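You operate a simulated robot arm through the tools that you are given. There is no shell and no other tool. Be economical: measure what you need, move in short steps, check, and stop when the job is done.

You run a simulated two-armed robot. Do the job below in one go: nothing can be reset, and whatever is moved stays where it is left.

JOB
Put the 0.5 gold shim from the machine end of the tool bench on the low shelf of the tool bench and the 1.5 gold shim on the shelf under the sink. Put one of the banded copper blanks from the machine end of the tool bench on top of the job carton there. Take the yellow peg block and put it on the top of the tool bench under the pegs. Put the long carton on the steel bench top beside the vise away on the top of the packing bench. Stack the steel bracket that says "door" from the steel bench top behind the trays on top of the steel bracket marked "seat". Fetch the green bracket and set it in the large carton. Open the drier lid. Do these in any order. Set down upright: green bracket.

It is judged by the outcome, as a careful person would: the job done as asked, and still so three seconds after it is handed in. It fails if anything else is knocked over, pushed out of place, dropped, spilled or broken. A push-on lid holds only when it is set on centred and level and pressed home; a screw cap is set on level and turned clockwise until tight.

ROBOT AND FRAMES
Two 7-joint arms with two-finger parallel grippers on one trunk, on a base that drives. Base frame: it is fixed to the floor where the robot stands at the start and does not move with it; the origin is under the middle of the robot, x ahead of it, y to its left, z up; the surface under the hand at the start is at about z = 840. Lengths are in mm, angles in degrees, forces in N, time in s.
The left shoulder is at the start at [70, 163, 1245], the right one opposite. With the tool pointing down near the work surface each hand reaches from about 360 to 880 mm from the robot's upright axis, wherever it stands, measured 20 degrees to its own side. Places, roughly: banded copper blanks [750, 0, 750]; drier lid [700, -3500, 900]; gold shim [750, 250, 750]; green bracket (7x4x6 cm) [-3100, 2200, 800]; job carton [750, 1000, 1000]; large carton (20x15x8 cm) [-1400, 5100, 900]; long carton [-3250, 1500, 750]; low shelf of the tool bench [600, 500, 200]; shelf under the sink [800, -2700, 400]; steel bracket [-3000, 2000, 750]; top of the packing bench [-1100, 5100, 800]; top of the tool bench under the pegs [500, 2000, 800]; yellow peg block (4x4x5 cm) [800, 500, 900]. Payload 3.43 kg a hand.
The tool frame of a hand sits at the grasp point between the pads (the TCP): z along the fingers, y along the line on which they close. The tips reach 34 mm beyond it. Largest opening 128 mm; finger width 24, thickness 12; the body of the gripper, 48 by 130 mm, starts 96 mm behind the TCP.
Orientation is that of the tool frame in the base frame, as [roll, pitch, yaw] about the fixed x, y, z axes, in that order (R = Rz(yaw) Ry(pitch) Rx(roll)). With the fingers straight down and closing along the base's y, the tool's x points along the base's -x, its y along +y and its z along -z.

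CONTROLS
- The arms move only by the tool play_rows. It takes "left_plan", "right_plan" or both (then of equal length, played together; a hand with none holds still); each is a list of rows, each an object of numbers (a shift or turn left out is 0, a gripper value left out holds the last): "x", "y", "z": the shift along the tool's x, y, z in units of 20 mm (1.0 is 20 mm); "ax", "ay", "az": the turn, a rotation vector about the tool's x, y, z in units of 5 degrees (1.0 is 5 degrees); "hand": the opening, from 0 (shut) to 1 (fully open). In form: [{"x": .., "y": .., "z": .., "ax": .., "ay": .., "az": .., "hand": ..}, ...]. A call has 1 to 8 rows; each row shifts and turns the commanded pose from where the row before left it, along the tool's axes as they then stand. A call with a number of a shift or a turn outside -1 to 1 is refused whole. A row lasts 0.2 s, in which the tool goes at most 50 mm and 8.6 degrees; a call with a longer step from one row to the next is refused whole, and so is a gripper value outside its range. Where a pose cannot be reached the arm comes as near as it can. A force on the tool above 40 N (or 10 N above the force at the start of the call, whichever is more), or a blocked arm, ends the call early, and 0.2 s more pass. Each finger travels about 153 mm/s and halts on what it meets, pressing with about 21 N; the grip force reading is that of the motor and also rises with nothing between the fingers. The clock runs only during rows and for 0.2 s after the last one: add rows that do not move to give the fingers time. The reply holds the time, the measured pose of the TCP, the force on the tool along the base axes, the opening and the grip force, in the units named above and with some noise, with the torque about the TCP (base axes, N m) and any sound that the robot's microphone picked up, and new pictures: "show" is both (left out), scene, wrist or none (wrist: the cameras of the hands that moved).
- Cameras (640 x 400 px; columns grow to the right, rows downward): "scene" is now at [115, 38.6, 1447.8]; the picture's right is [0.49, -0.87, 0.00], its down [-0.69, -0.39, -0.61] and it looks along [0.53, 0.30, -0.79] (base axes); focal length 243 px, centre (320, 200). "left" rides on the left gripper at [76, 11, -160] in its tool frame; the picture's right is [-0.15, 0.99, 0.00], its down [-0.88, -0.13, -0.46] and it looks along [-0.45, -0.07, 0.89] (tool axes); focal length 234 px, centre (320, 200). "right" rides on the right gripper at [76, -11, -160] in its tool frame; the picture's right is [0.15, 0.99, 0.00], its down [-0.88, 0.13, -0.46] and it looks along [-0.45, 0.07, 0.89] (tool axes); focal length 234 px, centre (320, 200). There is no depth. A picture from a camera that has moved, and an enlarged one, comes with that camera's place and axes in the base frame and with its lens.
- lift_body(by): slides the trunk up (or, below 0, down) by that many mm; the arms and the scene camera ride with it, the base frame stays. It gives what a move gives, with no picture.
- base_move(legs): drives the robot by 1 to 6 legs, each [ahead, left, turn to the left] in mm, mm and degrees, along the robot's own axes; the way and the turn of a leg run together, so that a leg with both is an arc; at most 1500 mm and 180 degrees a leg. The arms and the cameras ride along, it lands a little off, and it stops where it bumps. It gives what a move gives, and a new picture of the scene camera.
- pan_tilt(pan, tilt): turns the head with the scene camera to pan (to the left, within 86 degrees either way) and tilt (down, from -29 to 69), counted from straight ahead of the robot. It gives what a move gives, and a new picture of the scene camera.
- zoom(camera, box): a new picture of the part [left, top, right, bottom] of that camera's present view, enlarged. The clock stands still meanwhile.
- sign_off(): hands the job in; it is judged then, once.

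Go step by step. Nothing tells you exact positions but the pictures and the camera data: compare them with the known pose of the tool, close in by small moves and look again before you grip or let go. The budget is 217 turns and 260 pictures, counting those below and the enlarged ones. Unless the task says otherwise, let go and move clear before handing in, and close with one line.

The tools are called after "Request:" as name(argument=value, ...) on one line, values as JSON. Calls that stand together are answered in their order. play_rows: Moves the arms, as the interface text tells. Its arguments: {"type":"object","properties":{"left_plan":{"type":"array"},"right_plan":{"type":"array"},"show":{"type":"string","enum":["both","scene","wrist","none"]}},"required":[]} The other tools are called the same way: lift_body (by) slides the trunk up or down; base_move (legs) drives the base; pan_tilt (pan, tilt) turns the head that bears the scene camera; zoom (camera, box) takes an enlarged picture of a part of a camera's view; sign_off () hands the job in.

At the start:

```text
time: 0.0
left_tcp_pos: [477.5, 521.9, 1129.5]
left_ee_rot: [-180.0, 0.0, -179.9]
left_ft_force: [-0.3, 0.1, -0.3]
left_ft_torque: [0.02, 0.0, 0.03]
left_width: 127.7
left_gripper_force: 0.1
right_tcp_pos: [597.2, 68.8, 1165.4]
right_ee_rot: [-180.0, -0.1, 180.0]
right_ft_force: [-0.2, -0.3, 0.4]
right_ft_torque: [0.03, 0.01, 0.01]
right_width: 128.2
right_gripper_force: 0.0
trunk travel left (down, up): [-725.0, 215.0]
robot x, y, heading: [0.9, -0.3, -0.1]
head pan, tilt: [29.1, 52.5]
```

scene: 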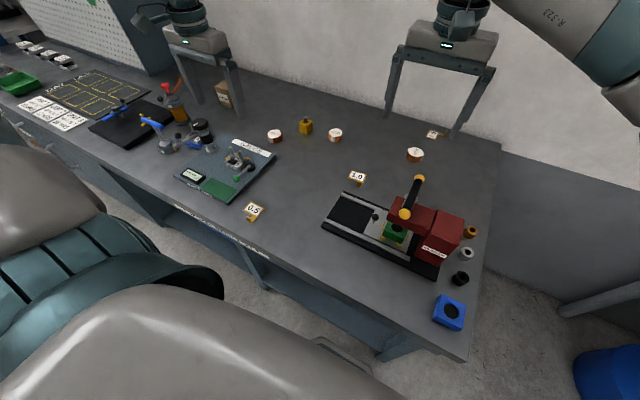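
right: 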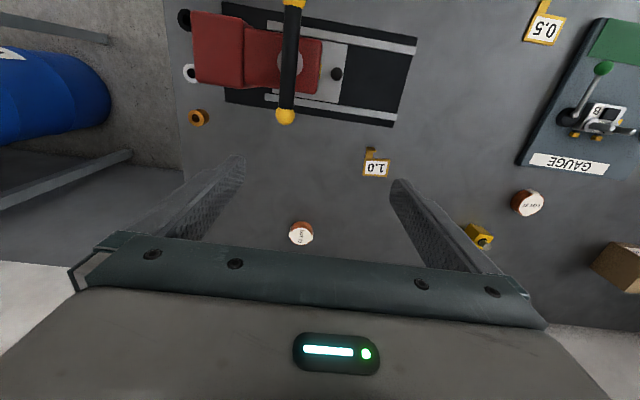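
left: 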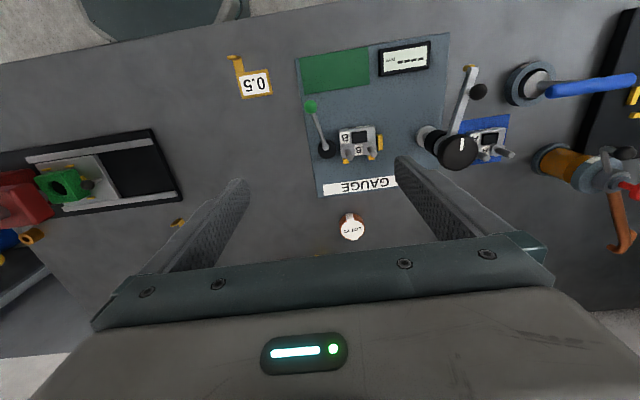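

I see the tool bench with the shims, copper blanks, yellow block and carton; I'll zoom to read the labels first.

Request:
zoom(camera="scene", box=[200, 60, 480, 235])

Request:
zoom(camera="scene", box=[0, 0, 280, 175])

Request:
zoom(camera="scene", box=[300, 100, 520, 360])

```text
2.29 times, centred on (340, 148) of scene
camera zoom: at [115.0, 38.6, 1447.8], right [0.49, -0.87, 0.0], down [-0.69, -0.39, -0.61], along [0.53, 0.3, -0.79], focal length 556 px, centre (274, 320)
```

zoom: 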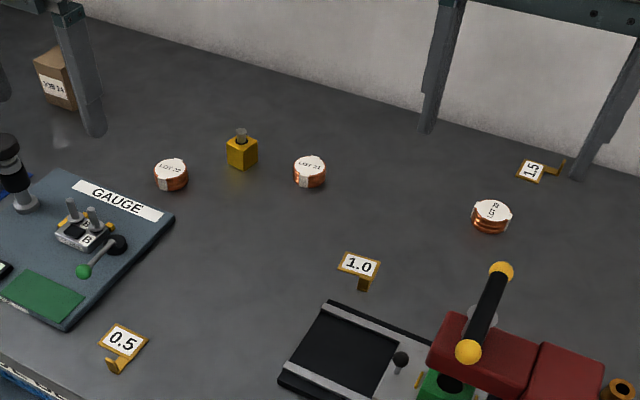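

```text
2.29 times, centred on (140, 88) of scene
camera zoom: at [115.0, 38.6, 1447.8], right [0.49, -0.87, 0.0], down [-0.69, -0.39, -0.61], along [0.53, 0.3, -0.79], focal length 556 px, centre (731, 457)
```

zoom: 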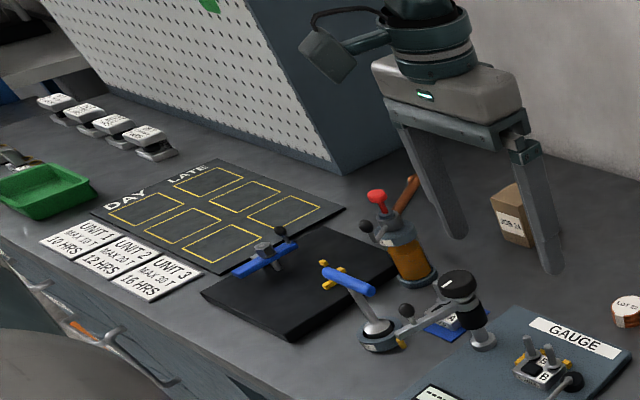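

```text
1.54 times, centred on (410, 230) of scene
camera zoom: at [115.0, 38.6, 1447.8], right [0.49, -0.87, 0.0], down [-0.69, -0.39, -0.61], along [0.53, 0.3, -0.79], focal length 374 px, centre (182, 154)
```

zoom: 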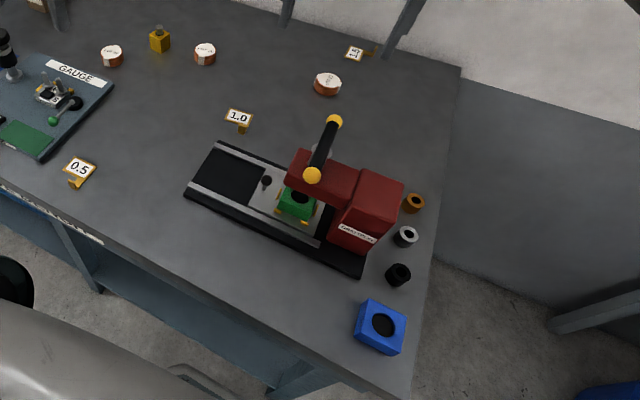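

Three copper blanks; I need to see which ones are banded.

Request:
zoom(camera="scene", box=[255, 105, 355, 167])

Request:
zoom(camera="scene", box=[380, 110, 480, 172])

Request:
zoom(camera="right", box=[260, 190, 340, 250])

Request:
zoom(camera="right", box=[480, 170, 580, 250])

Request:
zoom(camera="left", box=[310, 195, 390, 245])

```text
6.40 times, centred on (305, 136) of scene
camera zoom: at [115.0, 38.6, 1447.8], right [0.49, -0.87, 0.0], down [-0.69, -0.39, -0.61], along [0.53, 0.3, -0.79], focal length 1558 px, centre (416, 610)
```

zoom: 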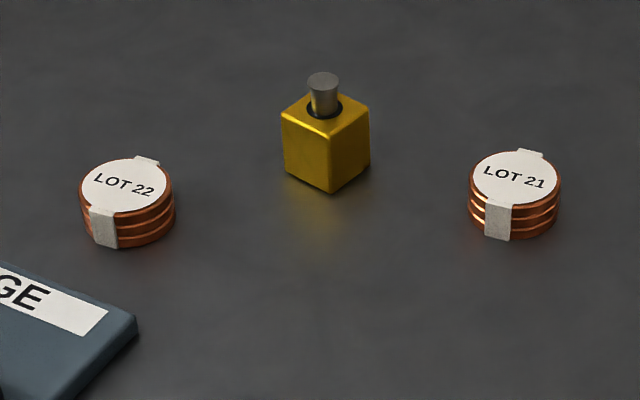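

```text
6.40 times, centred on (430, 141) of scene
camera zoom: at [115.0, 38.6, 1447.8], right [0.49, -0.87, 0.0], down [-0.69, -0.39, -0.61], along [0.53, 0.3, -0.79], focal length 1558 px, centre (-384, 578)
```

zoom: 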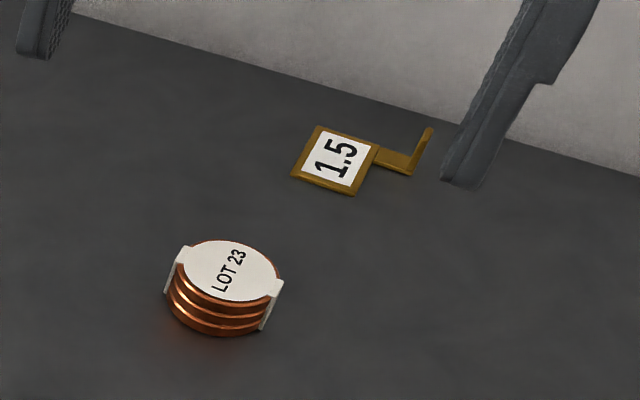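

```text
6.67 times, centred on (300, 220) of right
camera zoom: at [521.3, 57.6, 1325.6], right [-0.15, 0.99, 0.0], down [0.88, 0.13, 0.46], along [0.45, 0.07, -0.89], focal length 1561 px, centre (453, 67)
```

zoom: 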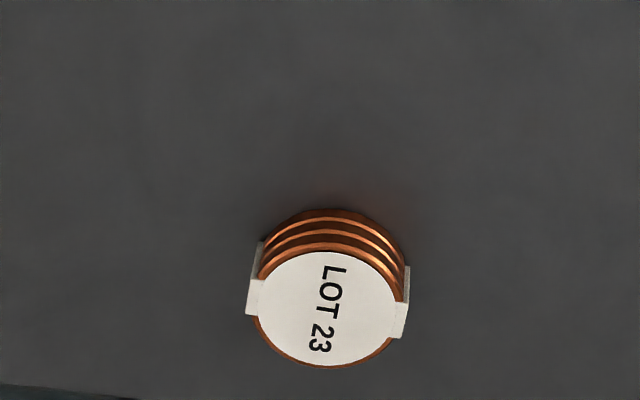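

```text
5.00 times, centred on (530, 210) of right
camera zoom: at [521.3, 57.6, 1325.6], right [-0.15, 0.99, 0.0], down [0.88, 0.13, 0.46], along [0.45, 0.07, -0.89], focal length 1171 px, centre (-730, 150)
```

zoom: 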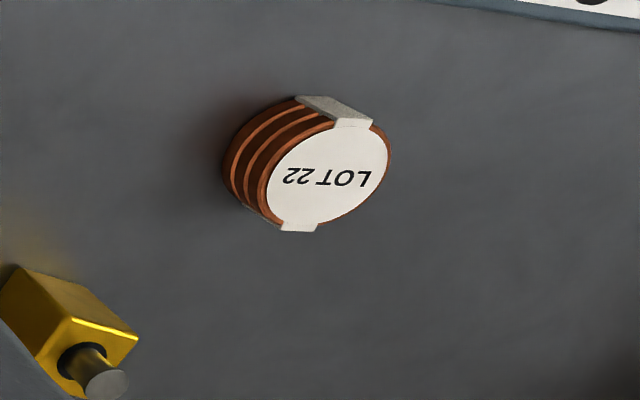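

```text
8.00 times, centred on (350, 220) of left
camera zoom: at [401.4, 531.8, 1290.2], right [0.15, 0.99, 0.0], down [0.88, -0.13, 0.46], along [0.45, -0.07, -0.89], focal length 1873 px, centre (80, 40)
```

zoom: 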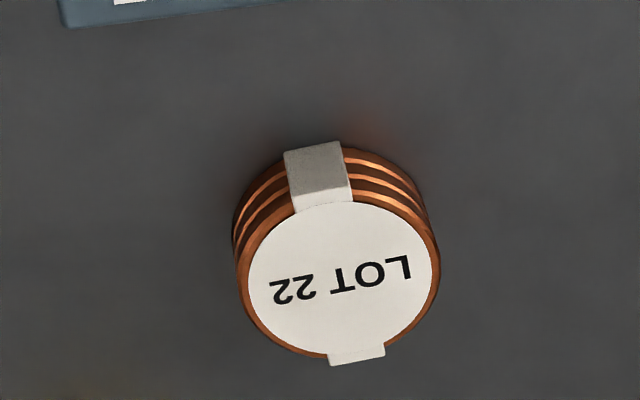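

All three are banded stacks (LOT 21, 22, 23), so any will do. Next I look closely at the 0.5 shim and read the carton.

Request:
zoom(camera="left", box=[205, 35, 295, 110])

Request:
zoom(camera="scene", box=[225, 185, 285, 230])

Request:
pan_tilt(pan=50, tilt=35)

```text
5.33 times, centred on (250, 72) of left
camera zoom: at [401.4, 531.8, 1290.2], right [0.15, 0.99, 0.0], down [0.88, -0.13, 0.46], along [0.45, -0.07, -0.89], focal length 1249 px, centre (693, 880)
```

zoom: 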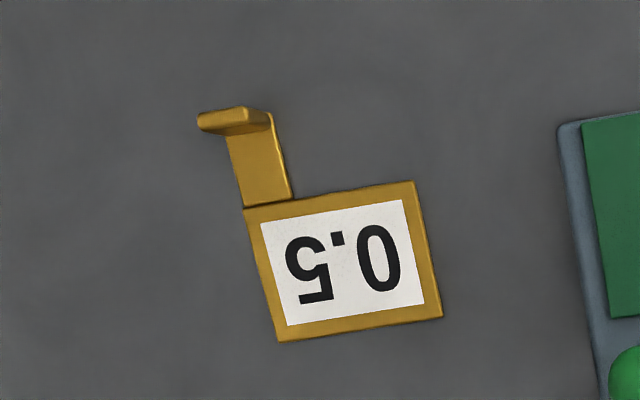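

```text
8.89 times, centred on (255, 208) of scene
camera zoom: at [115.0, 38.6, 1447.8], right [0.49, -0.87, 0.0], down [-0.69, -0.39, -0.61], along [0.53, 0.3, -0.79], focal length 2163 px, centre (898, 133)
```

zoom: 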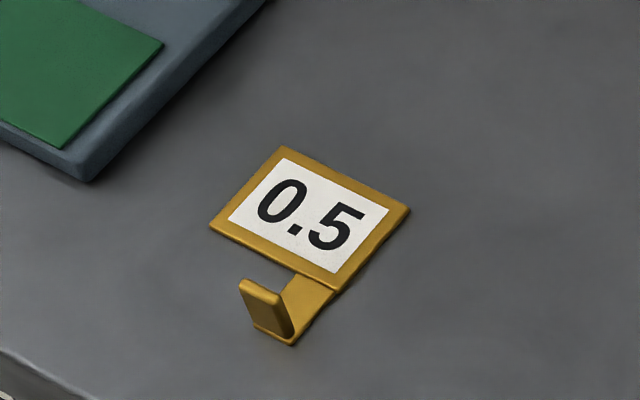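

```text
time: 0.8
left_tcp_pos: [476.8, 522.3, 1131.0]
left_ee_rot: [180.0, -0.1, -179.9]
left_ft_force: [0.1, -0.7, -0.4]
left_ft_torque: [0.03, 0.03, 0.0]
left_width: 128.1
left_gripper_force: 0.2
right_tcp_pos: [596.7, 68.1, 1165.3]
right_ee_rot: [-180.0, 0.0, -179.9]
right_ft_force: [0.7, 0.3, 0.3]
right_ft_torque: [0.03, -0.01, -0.02]
right_width: 127.8
right_gripper_force: 0.3
trunk travel left (down, up): [-725.0, 215.0]
robot x, y, heading: [-3.8, 1.7, -0.3]
head pan, tilt: [50.0, 35.0]
camera scene: at [106.5, 69.7, 1472.8], right [0.77, -0.64, 0.0], down [-0.37, -0.44, -0.82], along [0.53, 0.63, -0.57], focal length 243 px, centre (320, 200)
```

scene: 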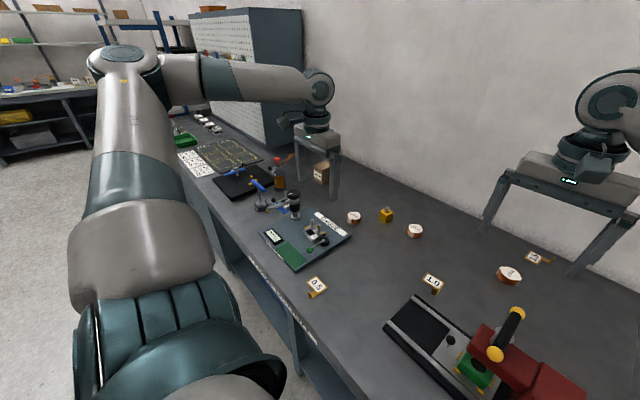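

The tag shims each have an upright tab to grip. I'll look down at the gap between the robot base and the bench, and at the low shelf.

Request:
pan_tilt(pan=0, tilt=69)

Request:
pan_tilt(pan=-60, tilt=35)

```text
time: 2.0
left_tcp_pos: [476.7, 521.8, 1130.1]
left_ee_rot: [180.0, 0.0, -179.9]
left_ft_force: [0.8, 0.3, 0.1]
left_ft_torque: [0.02, 0.01, 0.0]
left_width: 127.9
left_gripper_force: 0.0
right_tcp_pos: [598.0, 68.5, 1166.5]
right_ee_rot: [-179.9, 0.0, -180.0]
right_ft_force: [-0.5, -1.1, 0.4]
right_ft_torque: [0.01, -0.01, 0.02]
right_width: 128.2
right_gripper_force: 0.1
trunk travel left (down, up): [-725.0, 215.0]
robot x, y, heading: [-0.4, 1.4, -0.1]
head pan, tilt: [0.0, 68.8]
camera scene: at [105.8, 2.4, 1429.2], right [0.0, -1.0, 0.0], down [-0.93, 0.0, -0.36], along [0.36, 0.0, -0.93], focal length 243 px, centre (320, 200)
```

scene: 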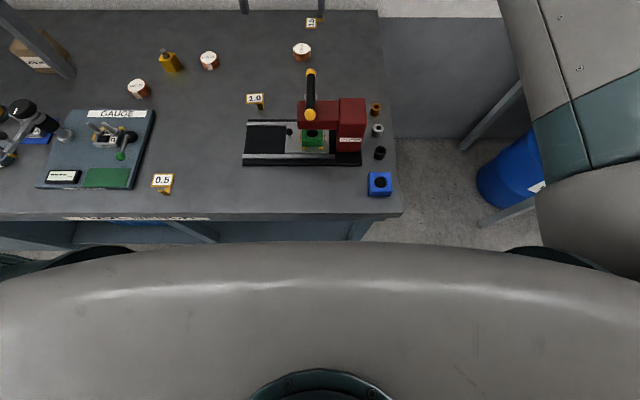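

```text
time: 3.3
left_tcp_pos: [476.7, 522.1, 1129.6]
left_ee_rot: [-180.0, 0.0, -179.9]
left_ft_force: [0.1, -0.6, -0.4]
left_ft_torque: [-0.01, 0.01, -0.01]
left_width: 127.9
left_gripper_force: 0.0
right_tcp_pos: [598.1, 68.0, 1167.4]
right_ee_rot: [-180.0, 0.0, -180.0]
right_ft_force: [0.5, 0.6, 0.1]
right_ft_torque: [-0.03, -0.02, 0.03]
right_width: 128.1
right_gripper_force: 0.1
trunk travel left (down, up): [-725.0, 215.0]
robot x, y, heading: [-0.5, -0.8, -0.1]
head pan, tilt: [-60.0, 35.0]
camera scene: at [94.0, -73.9, 1472.9], right [-0.87, -0.5, 0.0], down [-0.29, 0.5, -0.82], along [0.41, -0.71, -0.57], focal length 243 px, centre (320, 200)
```

scene: 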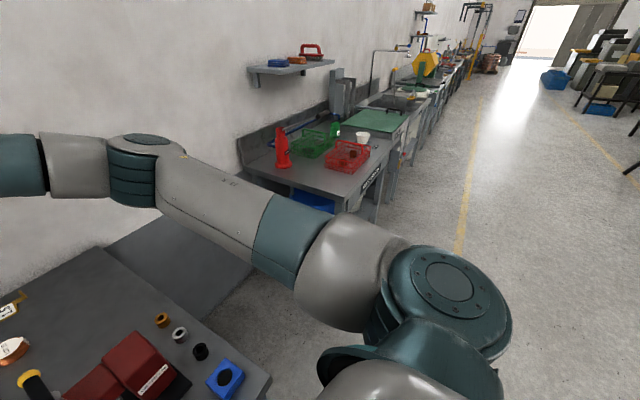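

The low shelf lies below the bench, open at the front; the sink area is to the right. First I move the left hand above the 0.5 shim's tab, turning it so the fingers close along x.

Request:
play_rows(left_plan=[{"x": 0.8, "y": -0.725, "z": 1, "az": 1, "hand": 0.3}, {"x": 0.734, "y": -0.792, "z": 1, "az": 1}, {"x": 0.662, "y": -0.853, "z": 1, "az": 1}, {"x": 0.585, "y": -0.908, "z": 1, "az": 1}, {"x": 0.504, "y": -0.955, "z": 1, "az": 1}, {"x": 0.418, "y": -0.995, "z": 1, "az": 1}, {"x": 0.33, "y": -1, "z": 1, "az": 1}, {"x": 0.239, "y": -1, "z": 1, "az": 1}], show="none")

Request:
play_rows(left_plan=[{"az": 1}, {"az": 1}, {"az": 1}, {"az": 1}, {"az": 1}, {"az": 1}, {"az": 1}, {"az": 1}], show="none")

Request:
play_rows(left_plan=[{"az": 1}, {"az": 1}, {}], show="wrist")

```text
time: 5.1
left_tcp_pos: [350.7, 406.7, 969.7]
left_ee_rot: [-180.0, 0.0, 140.0]
left_ft_force: [0.5, -0.3, 0.4]
left_ft_torque: [0.01, 0.02, -0.01]
left_width: 38.2
left_gripper_force: 0.1
right_tcp_pos: [597.6, 69.0, 1164.9]
right_ee_rot: [179.9, -0.1, 180.0]
right_ft_force: [0.2, -0.4, -0.3]
right_ft_torque: [-0.01, 0.02, 0.0]
right_width: 128.0
right_gripper_force: 0.1
trunk travel left (down, up): [-725.0, 215.0]
robot x, y, heading: [1.1, 4.1, 0.1]
head pan, tilt: [-60.0, 35.0]
```

```text
time: 6.9
left_tcp_pos: [349.4, 406.7, 969.8]
left_ee_rot: [180.0, 0.0, 100.0]
left_ft_force: [0.1, -0.4, 0.3]
left_ft_torque: [-0.01, -0.01, 0.02]
left_width: 38.4
left_gripper_force: 0.1
right_tcp_pos: [598.0, 67.7, 1166.7]
right_ee_rot: [-179.9, 0.0, -179.9]
right_ft_force: [-0.1, 0.6, 0.1]
right_ft_torque: [0.0, -0.01, -0.01]
right_width: 128.1
right_gripper_force: 0.0
trunk travel left (down, up): [-725.0, 215.0]
robot x, y, heading: [0.2, -2.8, -0.2]
head pan, tilt: [-60.0, 35.0]
```

```text
time: 7.7
left_tcp_pos: [349.6, 407.3, 969.8]
left_ee_rot: [179.9, -0.1, 90.0]
left_ft_force: [0.4, -0.9, 0.9]
left_ft_torque: [0.02, 0.01, 0.02]
left_width: 38.0
left_gripper_force: 0.0
right_tcp_pos: [597.6, 68.3, 1166.1]
right_ee_rot: [179.9, 0.0, -179.9]
right_ft_force: [0.4, 0.3, -0.1]
right_ft_torque: [-0.01, 0.01, 0.0]
right_width: 128.0
right_gripper_force: 0.0
trunk travel left (down, up): [-725.0, 215.0]
robot x, y, heading: [0.7, 1.0, 0.0]
head pan, tilt: [-60.0, 35.0]
camera left: at [360.8, 481.6, 1130.1], right [0.99, -0.15, 0.0], down [-0.13, -0.88, 0.46], along [-0.07, -0.45, -0.89], focal length 234 px, centre (320, 200)
```

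left: 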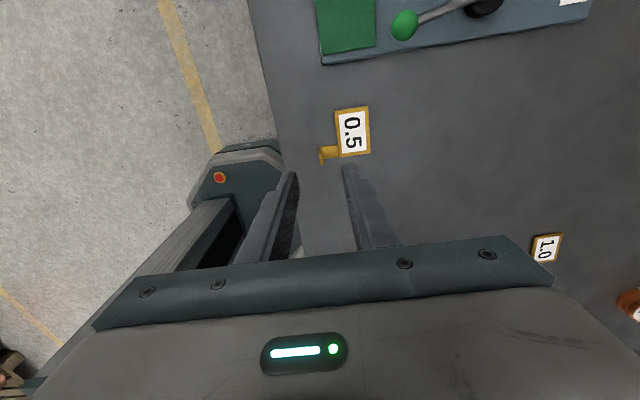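

Request:
zoom(camera="left", box=[270, 95, 390, 185])

```text
4.44 times, centred on (330, 140) of left
camera zoom: at [360.8, 481.6, 1130.1], right [0.99, -0.15, 0.0], down [-0.13, -0.88, 0.46], along [-0.07, -0.45, -0.89], focal length 1041 px, centre (276, 467)
```

zoom: 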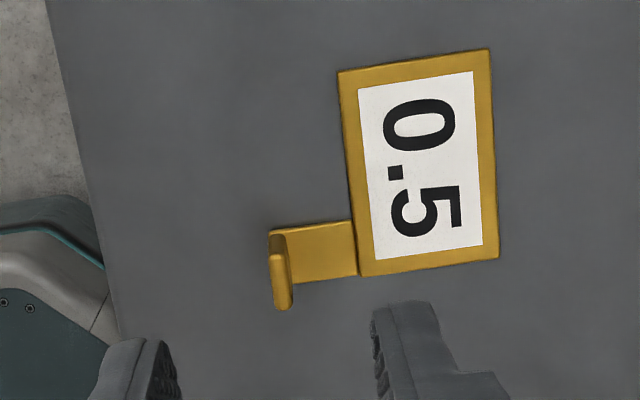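

The tab stands at about (349.5, 402), top z≈866. Lowering with a narrow opening to TCP z≈882, then gripping.

Request:
play_rows(left_plan=[{"x": -0.25, "z": 1, "hand": 0.2}, {"z": 1}, {"z": 1}, {"z": 0.9}, {}], show="wrist")

```text
time: 8.9
left_tcp_pos: [349.5, 401.0, 890.9]
left_ee_rot: [180.0, 0.1, 90.1]
left_ft_force: [-0.3, 0.0, 0.3]
left_ft_torque: [0.03, 0.02, -0.01]
left_width: 25.6
left_gripper_force: 0.2
right_tcp_pos: [596.8, 68.1, 1165.6]
right_ee_rot: [-180.0, 0.1, 179.9]
right_ft_force: [-0.4, 0.3, 0.2]
right_ft_torque: [0.01, 0.0, -0.02]
right_width: 128.0
right_gripper_force: 0.1
trunk travel left (down, up): [-725.0, 215.0]
robot x, y, heading: [-1.6, -1.0, 0.1]
head pan, tilt: [-60.0, 35.0]
camera left: at [360.8, 475.7, 1051.0], right [0.99, -0.15, 0.0], down [-0.13, -0.88, 0.46], along [-0.07, -0.45, -0.89], focal length 234 px, centre (320, 200)
```

left: 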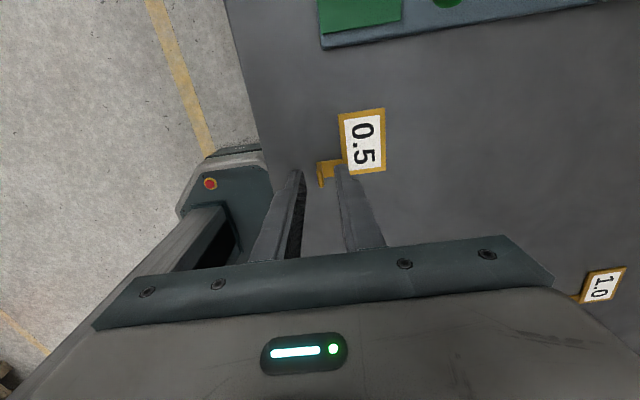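

Request:
play_rows(left_plan=[{"z": 0.45}, {}], show="none")

Request:
zoom(camera="left", box=[270, 125, 390, 200])

```text
time: 9.5
left_tcp_pos: [349.6, 401.8, 882.6]
left_ee_rot: [-180.0, 0.0, 90.0]
left_ft_force: [1.0, -0.4, -0.2]
left_ft_torque: [-0.03, -0.01, 0.03]
left_width: 25.5
left_gripper_force: 0.2
right_tcp_pos: [597.5, 68.0, 1166.5]
right_ee_rot: [180.0, 0.1, 180.0]
right_ft_force: [0.7, -0.2, 0.3]
right_ft_torque: [0.01, 0.03, 0.0]
right_width: 128.1
right_gripper_force: 0.0
trunk travel left (down, up): [-725.0, 215.0]
robot x, y, heading: [-5.5, 1.6, -0.1]
head pan, tilt: [-60.0, 35.0]
```

```text
5.33 times, centred on (330, 162) of left
camera zoom: at [360.7, 476.1, 1042.8], right [0.99, -0.15, 0.0], down [-0.13, -0.88, 0.46], along [-0.07, -0.45, -0.89], focal length 1249 px, centre (267, 400)
```

zoom: 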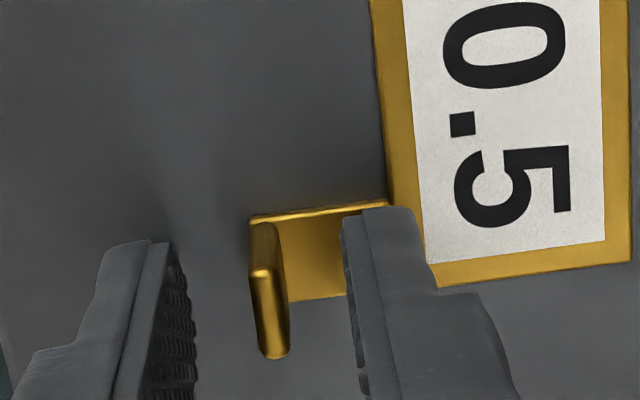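

The tab sits squarely between the fingers; closing and lifting.

Request:
play_rows(left_plan=[{"z": 0.1, "hand": 0}, {"hand": 0}, {"hand": 0}, {"z": -0.5}, {"z": -1}, {"z": -1}], show="wrist")

```text
time: 10.9
left_tcp_pos: [348.6, 401.7, 931.1]
left_ee_rot: [-180.0, 0.1, 90.1]
left_ft_force: [0.6, -0.2, -0.6]
left_ft_torque: [-0.01, 0.0, 0.01]
left_width: 4.3
left_gripper_force: 20.7
right_tcp_pos: [597.2, 66.6, 1165.7]
right_ee_rot: [180.0, 0.0, 180.0]
right_ft_force: [-0.3, 0.9, 1.0]
right_ft_torque: [-0.01, 0.0, 0.0]
right_width: 127.8
right_gripper_force: 0.1
trunk travel left (down, up): [-725.0, 215.0]
robot x, y, heading: [0.2, -1.6, 0.3]
head pan, tilt: [-60.0, 35.0]
camera left: at [361.1, 475.8, 1090.7], right [0.99, -0.15, 0.0], down [-0.13, -0.88, 0.46], along [-0.07, -0.45, -0.89], focal length 234 px, centre (320, 200)
```

left: 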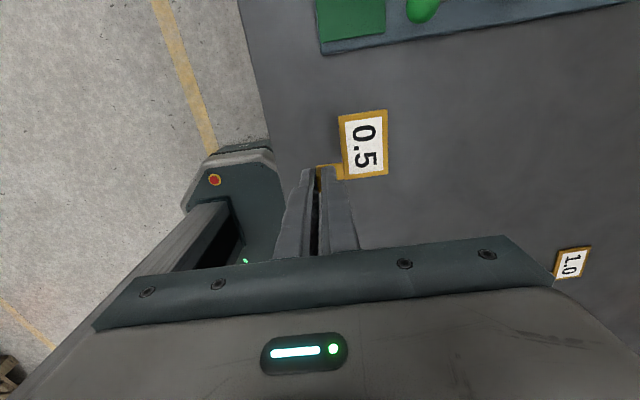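

The 0.5 shim is held in the left hand. The 1.5 shim's tab is far back at about (1037, 1); I edge the base forward to help the right arm reach it.

Request:
base_move(legs=[[60, 0, 0]])

Request:
play_rows(right_plan=[{"x": -1, "y": -0.4, "z": 0.5, "ay": -1, "hand": 0.3}, {"x": -1, "y": -0.4, "z": 0.5, "ay": -1}, {"x": -1, "y": -0.4, "z": 0.5, "ay": -1}, {"x": -1, "y": -0.4, "z": 0.6, "ay": -1}, {"x": -1, "y": -0.4, "z": 0.7, "ay": -1}, {"x": -1, "y": -0.4, "z": 0.8, "ay": -1}, {"x": -1, "y": -0.4, "z": 0.9, "ay": -1}, {"x": -1, "y": -0.4, "z": 1}], show="wrist")

```text
time: 12.0
left_tcp_pos: [403.7, 400.9, 928.6]
left_ee_rot: [-179.7, 0.0, 90.1]
left_ft_force: [0.0, 0.2, -0.9]
left_ft_torque: [-0.01, 0.08, 0.0]
left_width: 4.3
left_gripper_force: 21.1
right_tcp_pos: [652.5, 67.2, 1161.2]
right_ee_rot: [-179.9, -0.4, 179.8]
right_ft_force: [0.8, 0.2, -0.9]
right_ft_torque: [0.02, 0.07, 0.01]
right_width: 128.1
right_gripper_force: 0.1
trunk travel left (down, up): [-725.0, 215.0]
robot x, y, heading: [46.3, -0.1, 0.2]
head pan, tilt: [-60.0, 35.0]
stopped in leg 1: the robot was blocked; the commanded pose is now the measured one
camera scene: at [150.6, -73.8, 1472.2], right [-0.87, -0.5, 0.0], down [-0.29, 0.5, -0.82], along [0.41, -0.71, -0.58], focal length 243 px, centre (320, 200)
```

scene: 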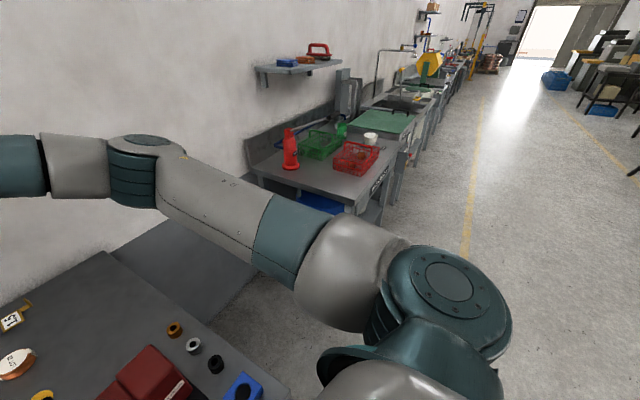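

```text
time: 13.8
left_tcp_pos: [399.3, 401.2, 930.5]
left_ee_rot: [-180.0, 0.0, 90.0]
left_ft_force: [-0.4, -0.4, -1.8]
left_ft_torque: [-0.01, 0.01, -0.03]
left_width: 4.1
left_gripper_force: 21.2
right_tcp_pos: [832.9, 4.8, 1109.2]
right_ee_rot: [-179.9, 35.0, -179.9]
right_ft_force: [-0.3, 0.5, 0.0]
right_ft_torque: [0.03, 0.0, 0.02]
right_width: 38.0
right_gripper_force: 0.1
trunk travel left (down, up): [-725.0, 215.0]
robot x, y, heading: [47.8, -4.4, -0.0]
head pan, tilt: [-60.0, 35.0]
camera right: at [678.3, -5.8, 1197.8], right [-0.12, 0.99, -0.09], down [0.46, 0.13, 0.88], along [0.88, 0.07, -0.47], focal length 234 px, centre (320, 200)
```

right: 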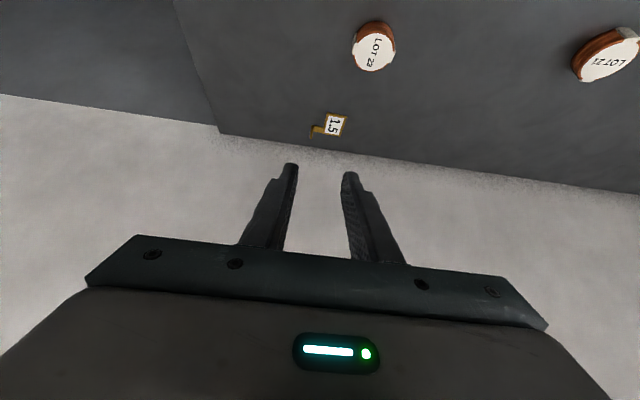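

Request:
zoom(camera="right", box=[290, 95, 370, 145])

```text
8.00 times, centred on (330, 120) of right
camera zoom: at [678.3, -5.8, 1197.8], right [-0.12, 0.99, -0.09], down [0.46, 0.13, 0.88], along [0.88, 0.07, -0.47], focal length 1873 px, centre (240, 840)
```

zoom: 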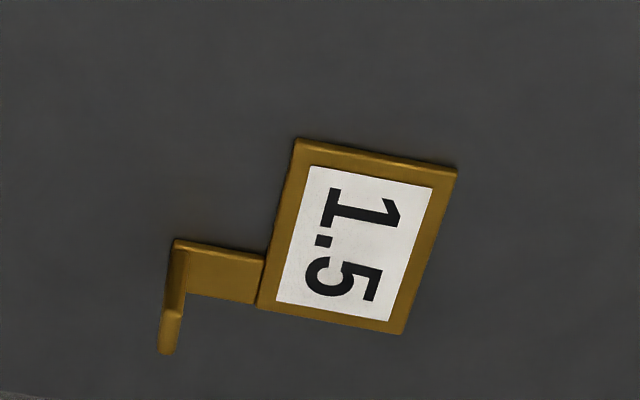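

Request:
play_rows(right_plan=[{"x": -0.3, "y": -0.06, "z": 1}, {"x": -0.3, "y": -0.06, "z": 1}, {"x": -0.3, "y": -0.06, "z": 1}, {"x": -0.3, "y": -0.06, "z": 1}, {"x": -0.3, "y": -0.06, "z": 1}, {"x": -0.3, "y": -0.06, "z": 1}, {"x": -0.3, "y": -0.06, "z": 1}, {"x": -0.3, "y": -0.06, "z": 1}], show="none")

Request:
zoom(camera="right", box=[240, 60, 400, 160])

```text
time: 15.6
left_tcp_pos: [398.8, 402.2, 932.2]
left_ee_rot: [-180.0, 0.0, 90.0]
left_ft_force: [-0.1, -0.2, 0.2]
left_ft_torque: [0.01, 0.01, -0.01]
left_width: 4.4
left_gripper_force: 21.4
right_tcp_pos: [965.8, -6.2, 1007.2]
right_ee_rot: [-179.8, 34.9, 180.0]
right_ft_force: [-0.5, 0.5, -0.1]
right_ft_torque: [0.03, 0.01, 0.01]
right_width: 38.6
right_gripper_force: 0.2
trunk travel left (down, up): [-725.0, 215.0]
robot x, y, heading: [45.3, -0.3, -0.0]
head pan, tilt: [-60.0, 35.0]
```

```text
4.00 times, centred on (320, 110) of right
camera zoom: at [811.8, -15.9, 1094.6], right [-0.12, 0.99, -0.09], down [0.46, 0.13, 0.88], along [0.88, 0.06, -0.47], focal length 937 px, centre (320, 560)
```

zoom: 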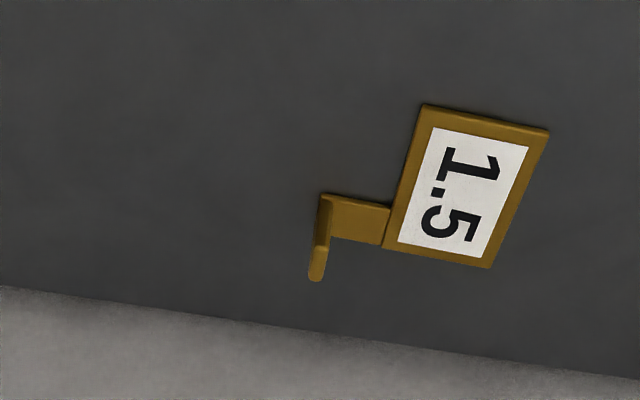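

Request:
play_rows(right_plan=[{"x": 0.1, "y": -0.1, "z": 1, "hand": 0.2}, {"x": 0.1, "z": 1}, {"x": 0.1, "z": 1}, {"x": 0.1, "z": 1}, {"x": 0.1, "z": 1}, {"z": 0.7}, {}], show="none")

Request:
zoom(camera="right", box=[240, 80, 400, 200])

```text
time: 17.2
left_tcp_pos: [399.4, 403.1, 929.9]
left_ee_rot: [180.0, 0.0, 90.0]
left_ft_force: [0.1, 0.2, -0.6]
left_ft_torque: [-0.05, 0.0, -0.02]
left_width: 4.5
left_gripper_force: 20.9
right_tcp_pos: [979.1, -18.1, 929.0]
right_ee_rot: [-180.0, 34.9, 179.9]
right_ft_force: [-0.7, 0.5, 0.6]
right_ft_torque: [0.0, 0.01, 0.0]
right_width: 25.5
right_gripper_force: 0.1
right hand out of reach, approached as far as the arm can: row 2, 3, 4, 5, 6
trunk travel left (down, up): [-725.0, 215.0]
robot x, y, heading: [48.9, 1.0, 0.1]
head pan, tilt: [-60.0, 35.0]
```

```text
3.33 times, centred on (320, 140) of right
camera zoom: at [825.0, -28.3, 1017.0], right [-0.12, 0.99, -0.08], down [0.46, 0.13, 0.88], along [0.88, 0.06, -0.47], focal length 781 px, centre (320, 400)
```

zoom: 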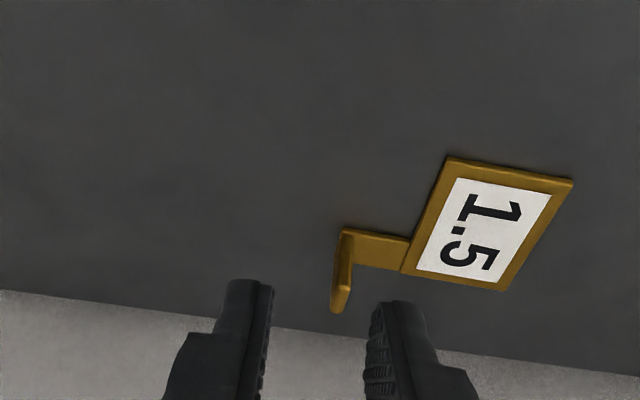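

The right arm is ~60 mm short from this height. I'll raise both hands and lower the trunk, so that the shoulder is nearer the working height and reaches farther.

Request:
play_rows(left_plan=[{"z": -1}, {"z": -1}, {"z": -1}, {"z": -1}, {"z": -1}, {"z": -1}, {"z": -1}, {"z": -1}], right_plan=[{"x": -0.54, "z": -0.77}, {"x": -0.54, "z": -0.77}, {"x": -0.54, "z": -0.77}, {"x": -0.54, "z": -0.77}, {"x": -0.54, "z": -0.77}, {"x": -0.54, "z": -0.77}, {"x": -0.54, "z": -0.77}, {"x": -0.54, "z": -0.77}], show="none")

Request:
lift_body(by=-140)

Request:
zoom(camera="right", box=[200, 50, 440, 200])

```text
time: 19.0
left_tcp_pos: [397.2, 401.9, 1091.1]
left_ee_rot: [-180.0, 0.0, 90.1]
left_ft_force: [-1.0, 0.6, -1.0]
left_ft_torque: [-0.01, 0.02, -0.01]
left_width: 4.1
left_gripper_force: 21.0
right_tcp_pos: [978.4, -18.1, 1079.4]
right_ee_rot: [-180.0, 35.0, 180.0]
right_ft_force: [1.1, -1.1, -0.5]
right_ft_torque: [0.04, 0.0, -0.03]
right_width: 25.7
right_gripper_force: 0.0
trunk travel left (down, up): [-725.0, 215.0]
robot x, y, heading: [46.4, 0.4, -0.1]
head pan, tilt: [-60.0, 35.0]
```

```text
time: 20.7
left_tcp_pos: [399.4, 401.0, 950.6]
left_ee_rot: [-180.0, 0.0, 90.0]
left_ft_force: [0.2, -0.2, 0.0]
left_ft_torque: [-0.01, 0.01, 0.02]
left_width: 4.4
left_gripper_force: 21.1
right_tcp_pos: [979.8, -17.9, 941.7]
right_ee_rot: [-179.9, 35.0, 179.9]
right_ft_force: [-0.1, 0.7, 0.1]
right_ft_torque: [0.0, 0.0, 0.03]
right_width: 25.6
right_gripper_force: 0.0
trunk travel left (down, up): [-585.0, 355.0]
robot x, y, heading: [50.0, 3.0, -0.2]
head pan, tilt: [-60.0, 35.0]
```

```text
2.67 times, centred on (320, 125) of right
camera zoom: at [825.2, -28.6, 1028.0], right [-0.12, 0.99, -0.08], down [0.46, 0.13, 0.88], along [0.88, 0.06, -0.47], focal length 624 px, centre (320, 400)
```

zoom: 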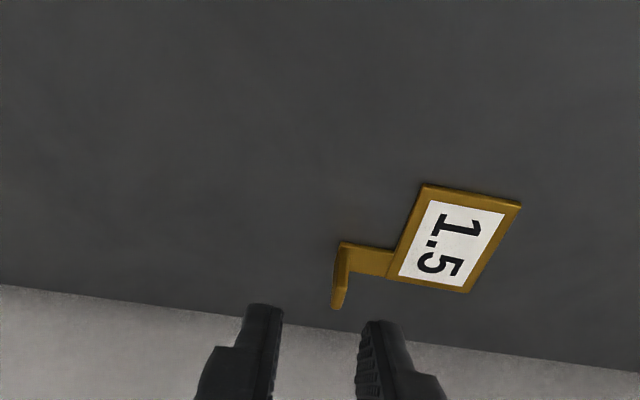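

Request:
play_rows(right_plan=[{"x": -0.25, "y": 0.2, "z": 1}, {"x": -0.25, "y": 0.2, "z": 1}, {"x": -0.25, "y": 0.15, "z": 1}, {"x": -0.1, "z": 0.3}, {}], show="none")

Request:
zoom(camera="right", box=[240, 100, 400, 200])

```text
time: 21.9
left_tcp_pos: [399.5, 401.5, 951.2]
left_ee_rot: [179.9, 0.1, 90.1]
left_ft_force: [-0.6, 0.2, -1.3]
left_ft_torque: [0.0, 0.02, -0.02]
left_width: 4.2
left_gripper_force: 21.2
right_tcp_pos: [988.9, -16.5, 910.9]
right_ee_rot: [-179.9, 34.9, 180.0]
right_ft_force: [0.2, -0.4, -0.3]
right_ft_torque: [0.05, 0.01, 0.01]
right_width: 25.5
right_gripper_force: 0.0
right hand out of reach, approached as far as the arm can: row 1, 2, 3, 4
trunk travel left (down, up): [-585.0, 355.0]
robot x, y, heading: [47.6, -0.7, -0.1]
head pan, tilt: [-60.0, 35.0]
```

```text
4.00 times, centred on (320, 150) of right
camera zoom: at [835.1, -27.9, 999.4], right [-0.12, 0.99, -0.08], down [0.46, 0.13, 0.88], along [0.88, 0.06, -0.47], focal length 937 px, centre (320, 400)
```

zoom: 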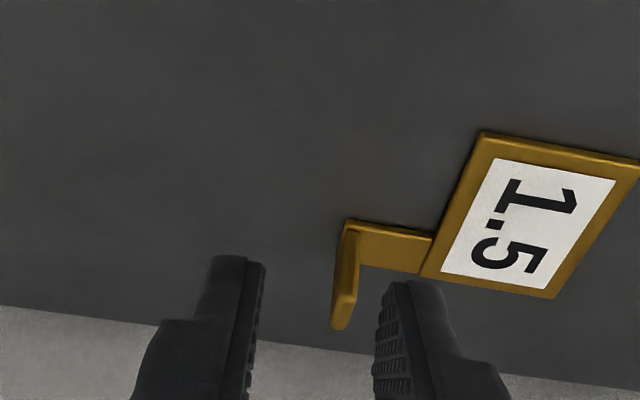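

Still short; more tilt is needed. First I check the forearm's clearance from the press lever.

Request:
pan_tilt(pan=-15, tilt=40)

```text
time: 23.0
left_tcp_pos: [399.6, 399.8, 951.6]
left_ee_rot: [180.0, 0.0, 90.0]
left_ft_force: [0.0, 0.2, -0.1]
left_ft_torque: [-0.04, 0.01, 0.01]
left_width: 4.1
left_gripper_force: 20.7
right_tcp_pos: [988.7, -18.3, 912.9]
right_ee_rot: [-179.9, 35.0, 179.9]
right_ft_force: [0.1, -0.6, 0.2]
right_ft_torque: [0.01, 0.0, 0.01]
right_width: 25.4
right_gripper_force: 0.1
trunk travel left (down, up): [-585.0, 355.0]
robot x, y, heading: [47.2, -0.4, -0.5]
head pan, tilt: [-15.0, 40.0]
camera scene: at [181.2, -19.7, 1325.3], right [-0.26, -0.97, 0.0], down [-0.62, 0.17, -0.77], along [0.74, -0.2, -0.64], focal length 243 px, centre (320, 200)
```

scene: 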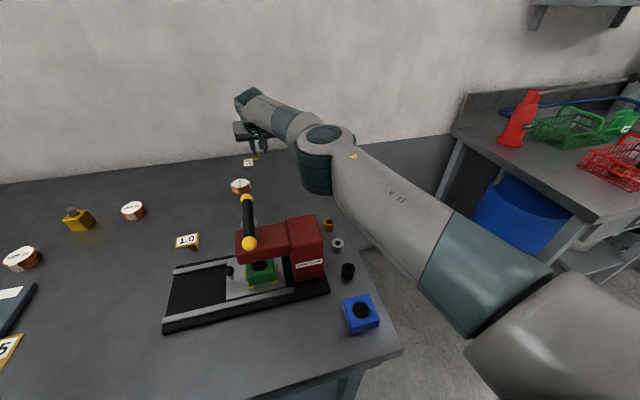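

Request:
play_rows(right_plan=[{"ay": -1, "z": -0.3}, {"ay": -1, "z": -0.3}, {"ay": -1}, {"ay": -1}, {"ay": -1}, {}], show="wrist")

```text
time: 24.4
left_tcp_pos: [399.0, 400.4, 951.4]
left_ee_rot: [-179.9, 0.1, 90.0]
left_ft_force: [-0.6, 1.5, -0.2]
left_ft_torque: [0.01, -0.02, 0.02]
left_width: 4.0
left_gripper_force: 20.7
right_tcp_pos: [981.9, -19.1, 920.6]
right_ee_rot: [-180.0, 60.0, 179.9]
right_ft_force: [0.1, 1.3, 0.0]
right_ft_torque: [0.0, 0.0, -0.01]
right_width: 25.6
right_gripper_force: 0.1
trunk travel left (down, up): [-585.0, 355.0]
robot x, y, heading: [50.4, 1.0, 0.2]
head pan, tilt: [-15.0, 40.0]
camera right: at [805.6, -29.1, 935.6], right [-0.07, 0.99, -0.13], down [0.05, 0.13, 0.99], along [1.0, 0.06, -0.05], focal length 234 px, centre (320, 200)
```

right: 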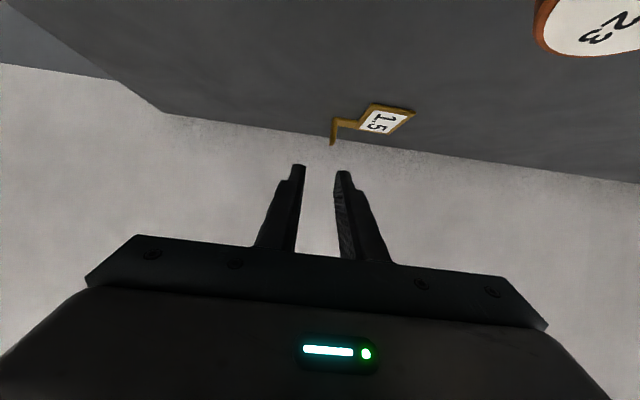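

Request:
play_rows(right_plan=[{"x": 0.05, "y": 0.3, "z": 0.8}, {"x": 0.05, "y": 0.25, "z": 0.8}, {"x": 0.05, "z": 0.6}, {"x": 0.05, "z": 0.4}, {}], show="none")

Request:
zoom(camera="right", box=[260, 80, 420, 200])

```text
time: 25.6
left_tcp_pos: [399.1, 399.7, 951.7]
left_ee_rot: [180.0, 0.0, 89.9]
left_ft_force: [-0.1, 0.4, -0.9]
left_ft_torque: [-0.01, 0.02, 0.01]
left_width: 4.3
left_gripper_force: 21.1
right_tcp_pos: [1025.0, -7.1, 891.8]
right_ee_rot: [-179.9, 60.1, 180.0]
right_ft_force: [0.1, 0.8, 0.1]
right_ft_torque: [0.01, -0.03, 0.0]
right_width: 25.4
right_gripper_force: 0.1
trunk travel left (down, up): [-585.0, 355.0]
robot x, y, heading: [48.6, -0.4, 0.1]
head pan, tilt: [-15.0, 40.0]
```

```text
3.33 times, centred on (340, 140) of right
camera zoom: at [848.5, -18.0, 907.0], right [-0.07, 0.99, -0.13], down [0.05, 0.13, 0.99], along [1.0, 0.07, -0.06], focal length 781 px, centre (253, 400)
```

zoom: 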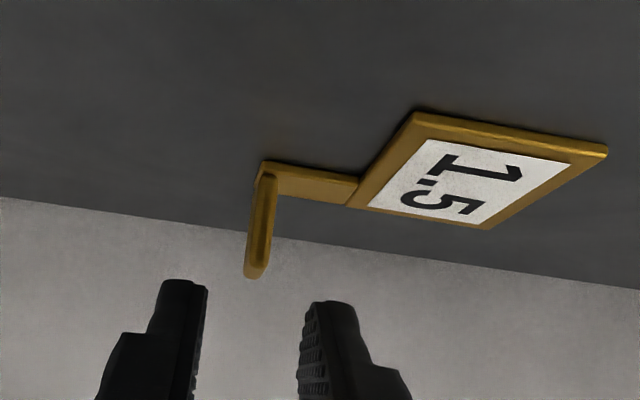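

Request:
play_rows(right_plan=[{"x": 0.42, "z": 0.1}, {"x": 0.42, "z": 0.1}, {}], show="none")

Request:
zoom(camera="right", box=[260, 80, 420, 200])

```text
time: 26.4
left_tcp_pos: [398.9, 400.5, 950.6]
left_ee_rot: [179.9, 0.0, 90.0]
left_ft_force: [-0.2, -0.1, -0.3]
left_ft_torque: [-0.01, 0.04, -0.01]
left_width: 4.1
left_gripper_force: 20.8
right_tcp_pos: [1018.8, -7.1, 874.8]
right_ee_rot: [-179.9, 59.9, 179.9]
right_ft_force: [-0.3, 1.1, 0.0]
right_ft_torque: [0.03, 0.01, -0.01]
right_width: 25.6
right_gripper_force: 0.1
trunk travel left (down, up): [-585.0, 355.0]
robot x, y, heading: [52.4, -2.3, -0.0]
head pan, tilt: [-15.0, 40.0]
```

```text
3.33 times, centred on (340, 140) of right
camera zoom: at [843.4, -17.1, 889.7], right [-0.07, 0.99, -0.13], down [0.05, 0.13, 0.99], along [1.0, 0.06, -0.06], focal length 781 px, centre (253, 400)
```

zoom: 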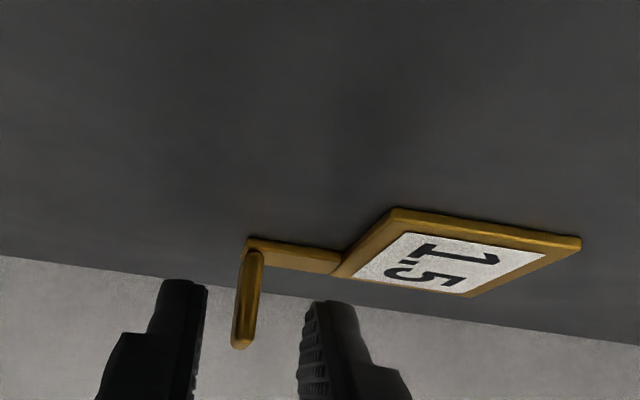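

Tab is between the fingertips; closing and lifting straight up.

Request:
play_rows(right_plan=[{"hand": 0}, {}, {}, {"x": -0.866, "z": -0.5}, {"x": -0.866, "z": -0.5}, {"x": -0.866, "z": -0.5}, {"x": -0.866, "z": -0.5}], show="wrist")

```text
time: 28.0
left_tcp_pos: [398.5, 400.3, 950.8]
left_ee_rot: [-179.9, 0.0, 90.0]
left_ft_force: [-1.0, -0.3, -0.3]
left_ft_torque: [-0.02, 0.04, -0.02]
left_width: 4.3
left_gripper_force: 20.8
right_tcp_pos: [1019.6, -5.6, 956.6]
right_ee_rot: [180.0, 59.9, 179.9]
right_ft_force: [0.0, -0.1, -0.9]
right_ft_torque: [-0.01, 0.0, 0.03]
right_width: 4.1
right_gripper_force: 21.0
trunk travel left (down, up): [-585.0, 355.0]
robot x, y, heading: [50.7, -1.0, -0.0]
head pan, tilt: [-15.0, 40.0]
camera right: at [843.4, -16.8, 970.9], right [-0.07, 0.99, -0.13], down [0.05, 0.13, 0.99], along [1.0, 0.06, -0.06], focal length 234 px, centre (320, 200)
```

right: 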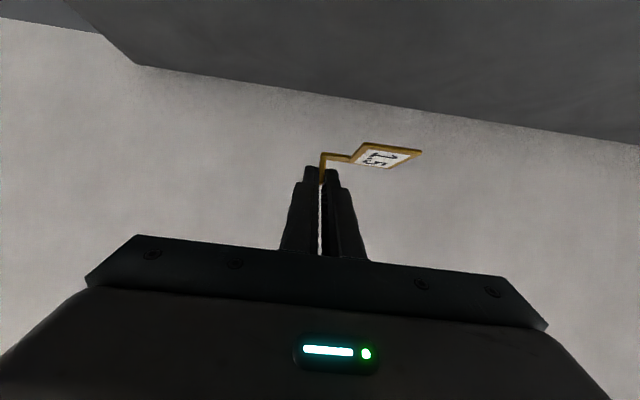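

Both shims are held. I raise the trunk so the arms clear the press lever, then back off to view the low shelf.

Request:
lift_body(by=250)

Request:
base_move(legs=[[-850, 0, 0]])

Request:
pan_tilt(pan=15, tilt=35)

```text
time: 30.6
left_tcp_pos: [399.1, 400.2, 1200.5]
left_ee_rot: [-180.0, 0.0, 90.0]
left_ft_force: [-0.1, -0.6, -0.8]
left_ft_torque: [-0.02, 0.05, -0.03]
left_width: 4.1
left_gripper_force: 20.6
right_tcp_pos: [1020.2, -6.0, 1205.2]
right_ee_rot: [-180.0, 60.0, 180.0]
right_ft_force: [0.7, -0.1, -0.3]
right_ft_torque: [-0.01, -0.01, 0.02]
right_width: 4.3
right_gripper_force: 20.7
trunk travel left (down, up): [-835.0, 105.0]
robot x, y, heading: [49.4, -1.1, -0.2]
head pan, tilt: [-15.0, 40.0]
```

```text
time: 35.1
left_tcp_pos: [-452.2, 401.1, 1201.0]
left_ee_rot: [-180.0, -0.1, 89.6]
left_ft_force: [0.5, -0.9, 0.5]
left_ft_torque: [0.01, 0.06, -0.02]
left_width: 4.4
left_gripper_force: 20.6
right_tcp_pos: [166.9, -10.8, 1203.5]
right_ee_rot: [-179.9, 59.9, 179.6]
right_ft_force: [0.0, 0.7, -0.4]
right_ft_torque: [-0.06, 0.0, 0.0]
right_width: 4.1
right_gripper_force: 21.2
trunk travel left (down, up): [-835.0, 105.0]
robot x, y, heading: [-804.5, 2.6, -0.3]
head pan, tilt: [-15.0, 40.0]
camera scene: at [-671.9, -17.2, 1575.2], right [-0.27, -0.96, 0.0], down [-0.62, 0.17, -0.77], along [0.74, -0.2, -0.64], focal length 243 px, centre (320, 200)
```

scene: 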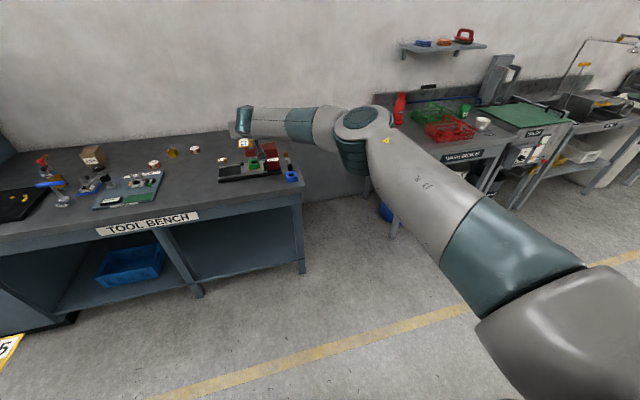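

```text
time: 36.1
left_tcp_pos: [-451.5, 401.9, 1199.9]
left_ee_rot: [-180.0, 0.0, 89.5]
left_ft_force: [0.0, 1.5, -0.3]
left_ft_torque: [0.02, 0.07, 0.02]
left_width: 4.5
left_gripper_force: 20.7
right_tcp_pos: [166.7, -10.0, 1205.4]
right_ee_rot: [-179.8, 59.9, 179.6]
right_ft_force: [-0.2, 0.5, -0.1]
right_ft_torque: [-0.05, -0.02, 0.0]
right_width: 4.2
right_gripper_force: 20.9
trunk travel left (down, up): [-835.0, 105.0]
robot x, y, heading: [-802.3, 0.8, -0.3]
head pan, tilt: [15.0, 35.0]
camera scene: at [-669.4, 27.4, 1582.9], right [0.25, -0.97, 0.0], down [-0.56, -0.14, -0.82], along [0.79, 0.21, -0.57], focal length 243 px, centre (320, 200)
```

scene: 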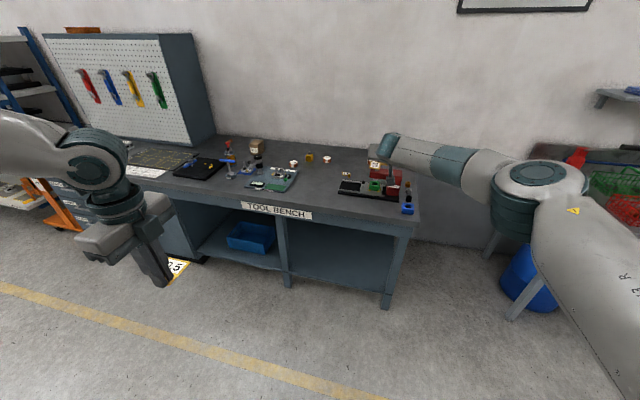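

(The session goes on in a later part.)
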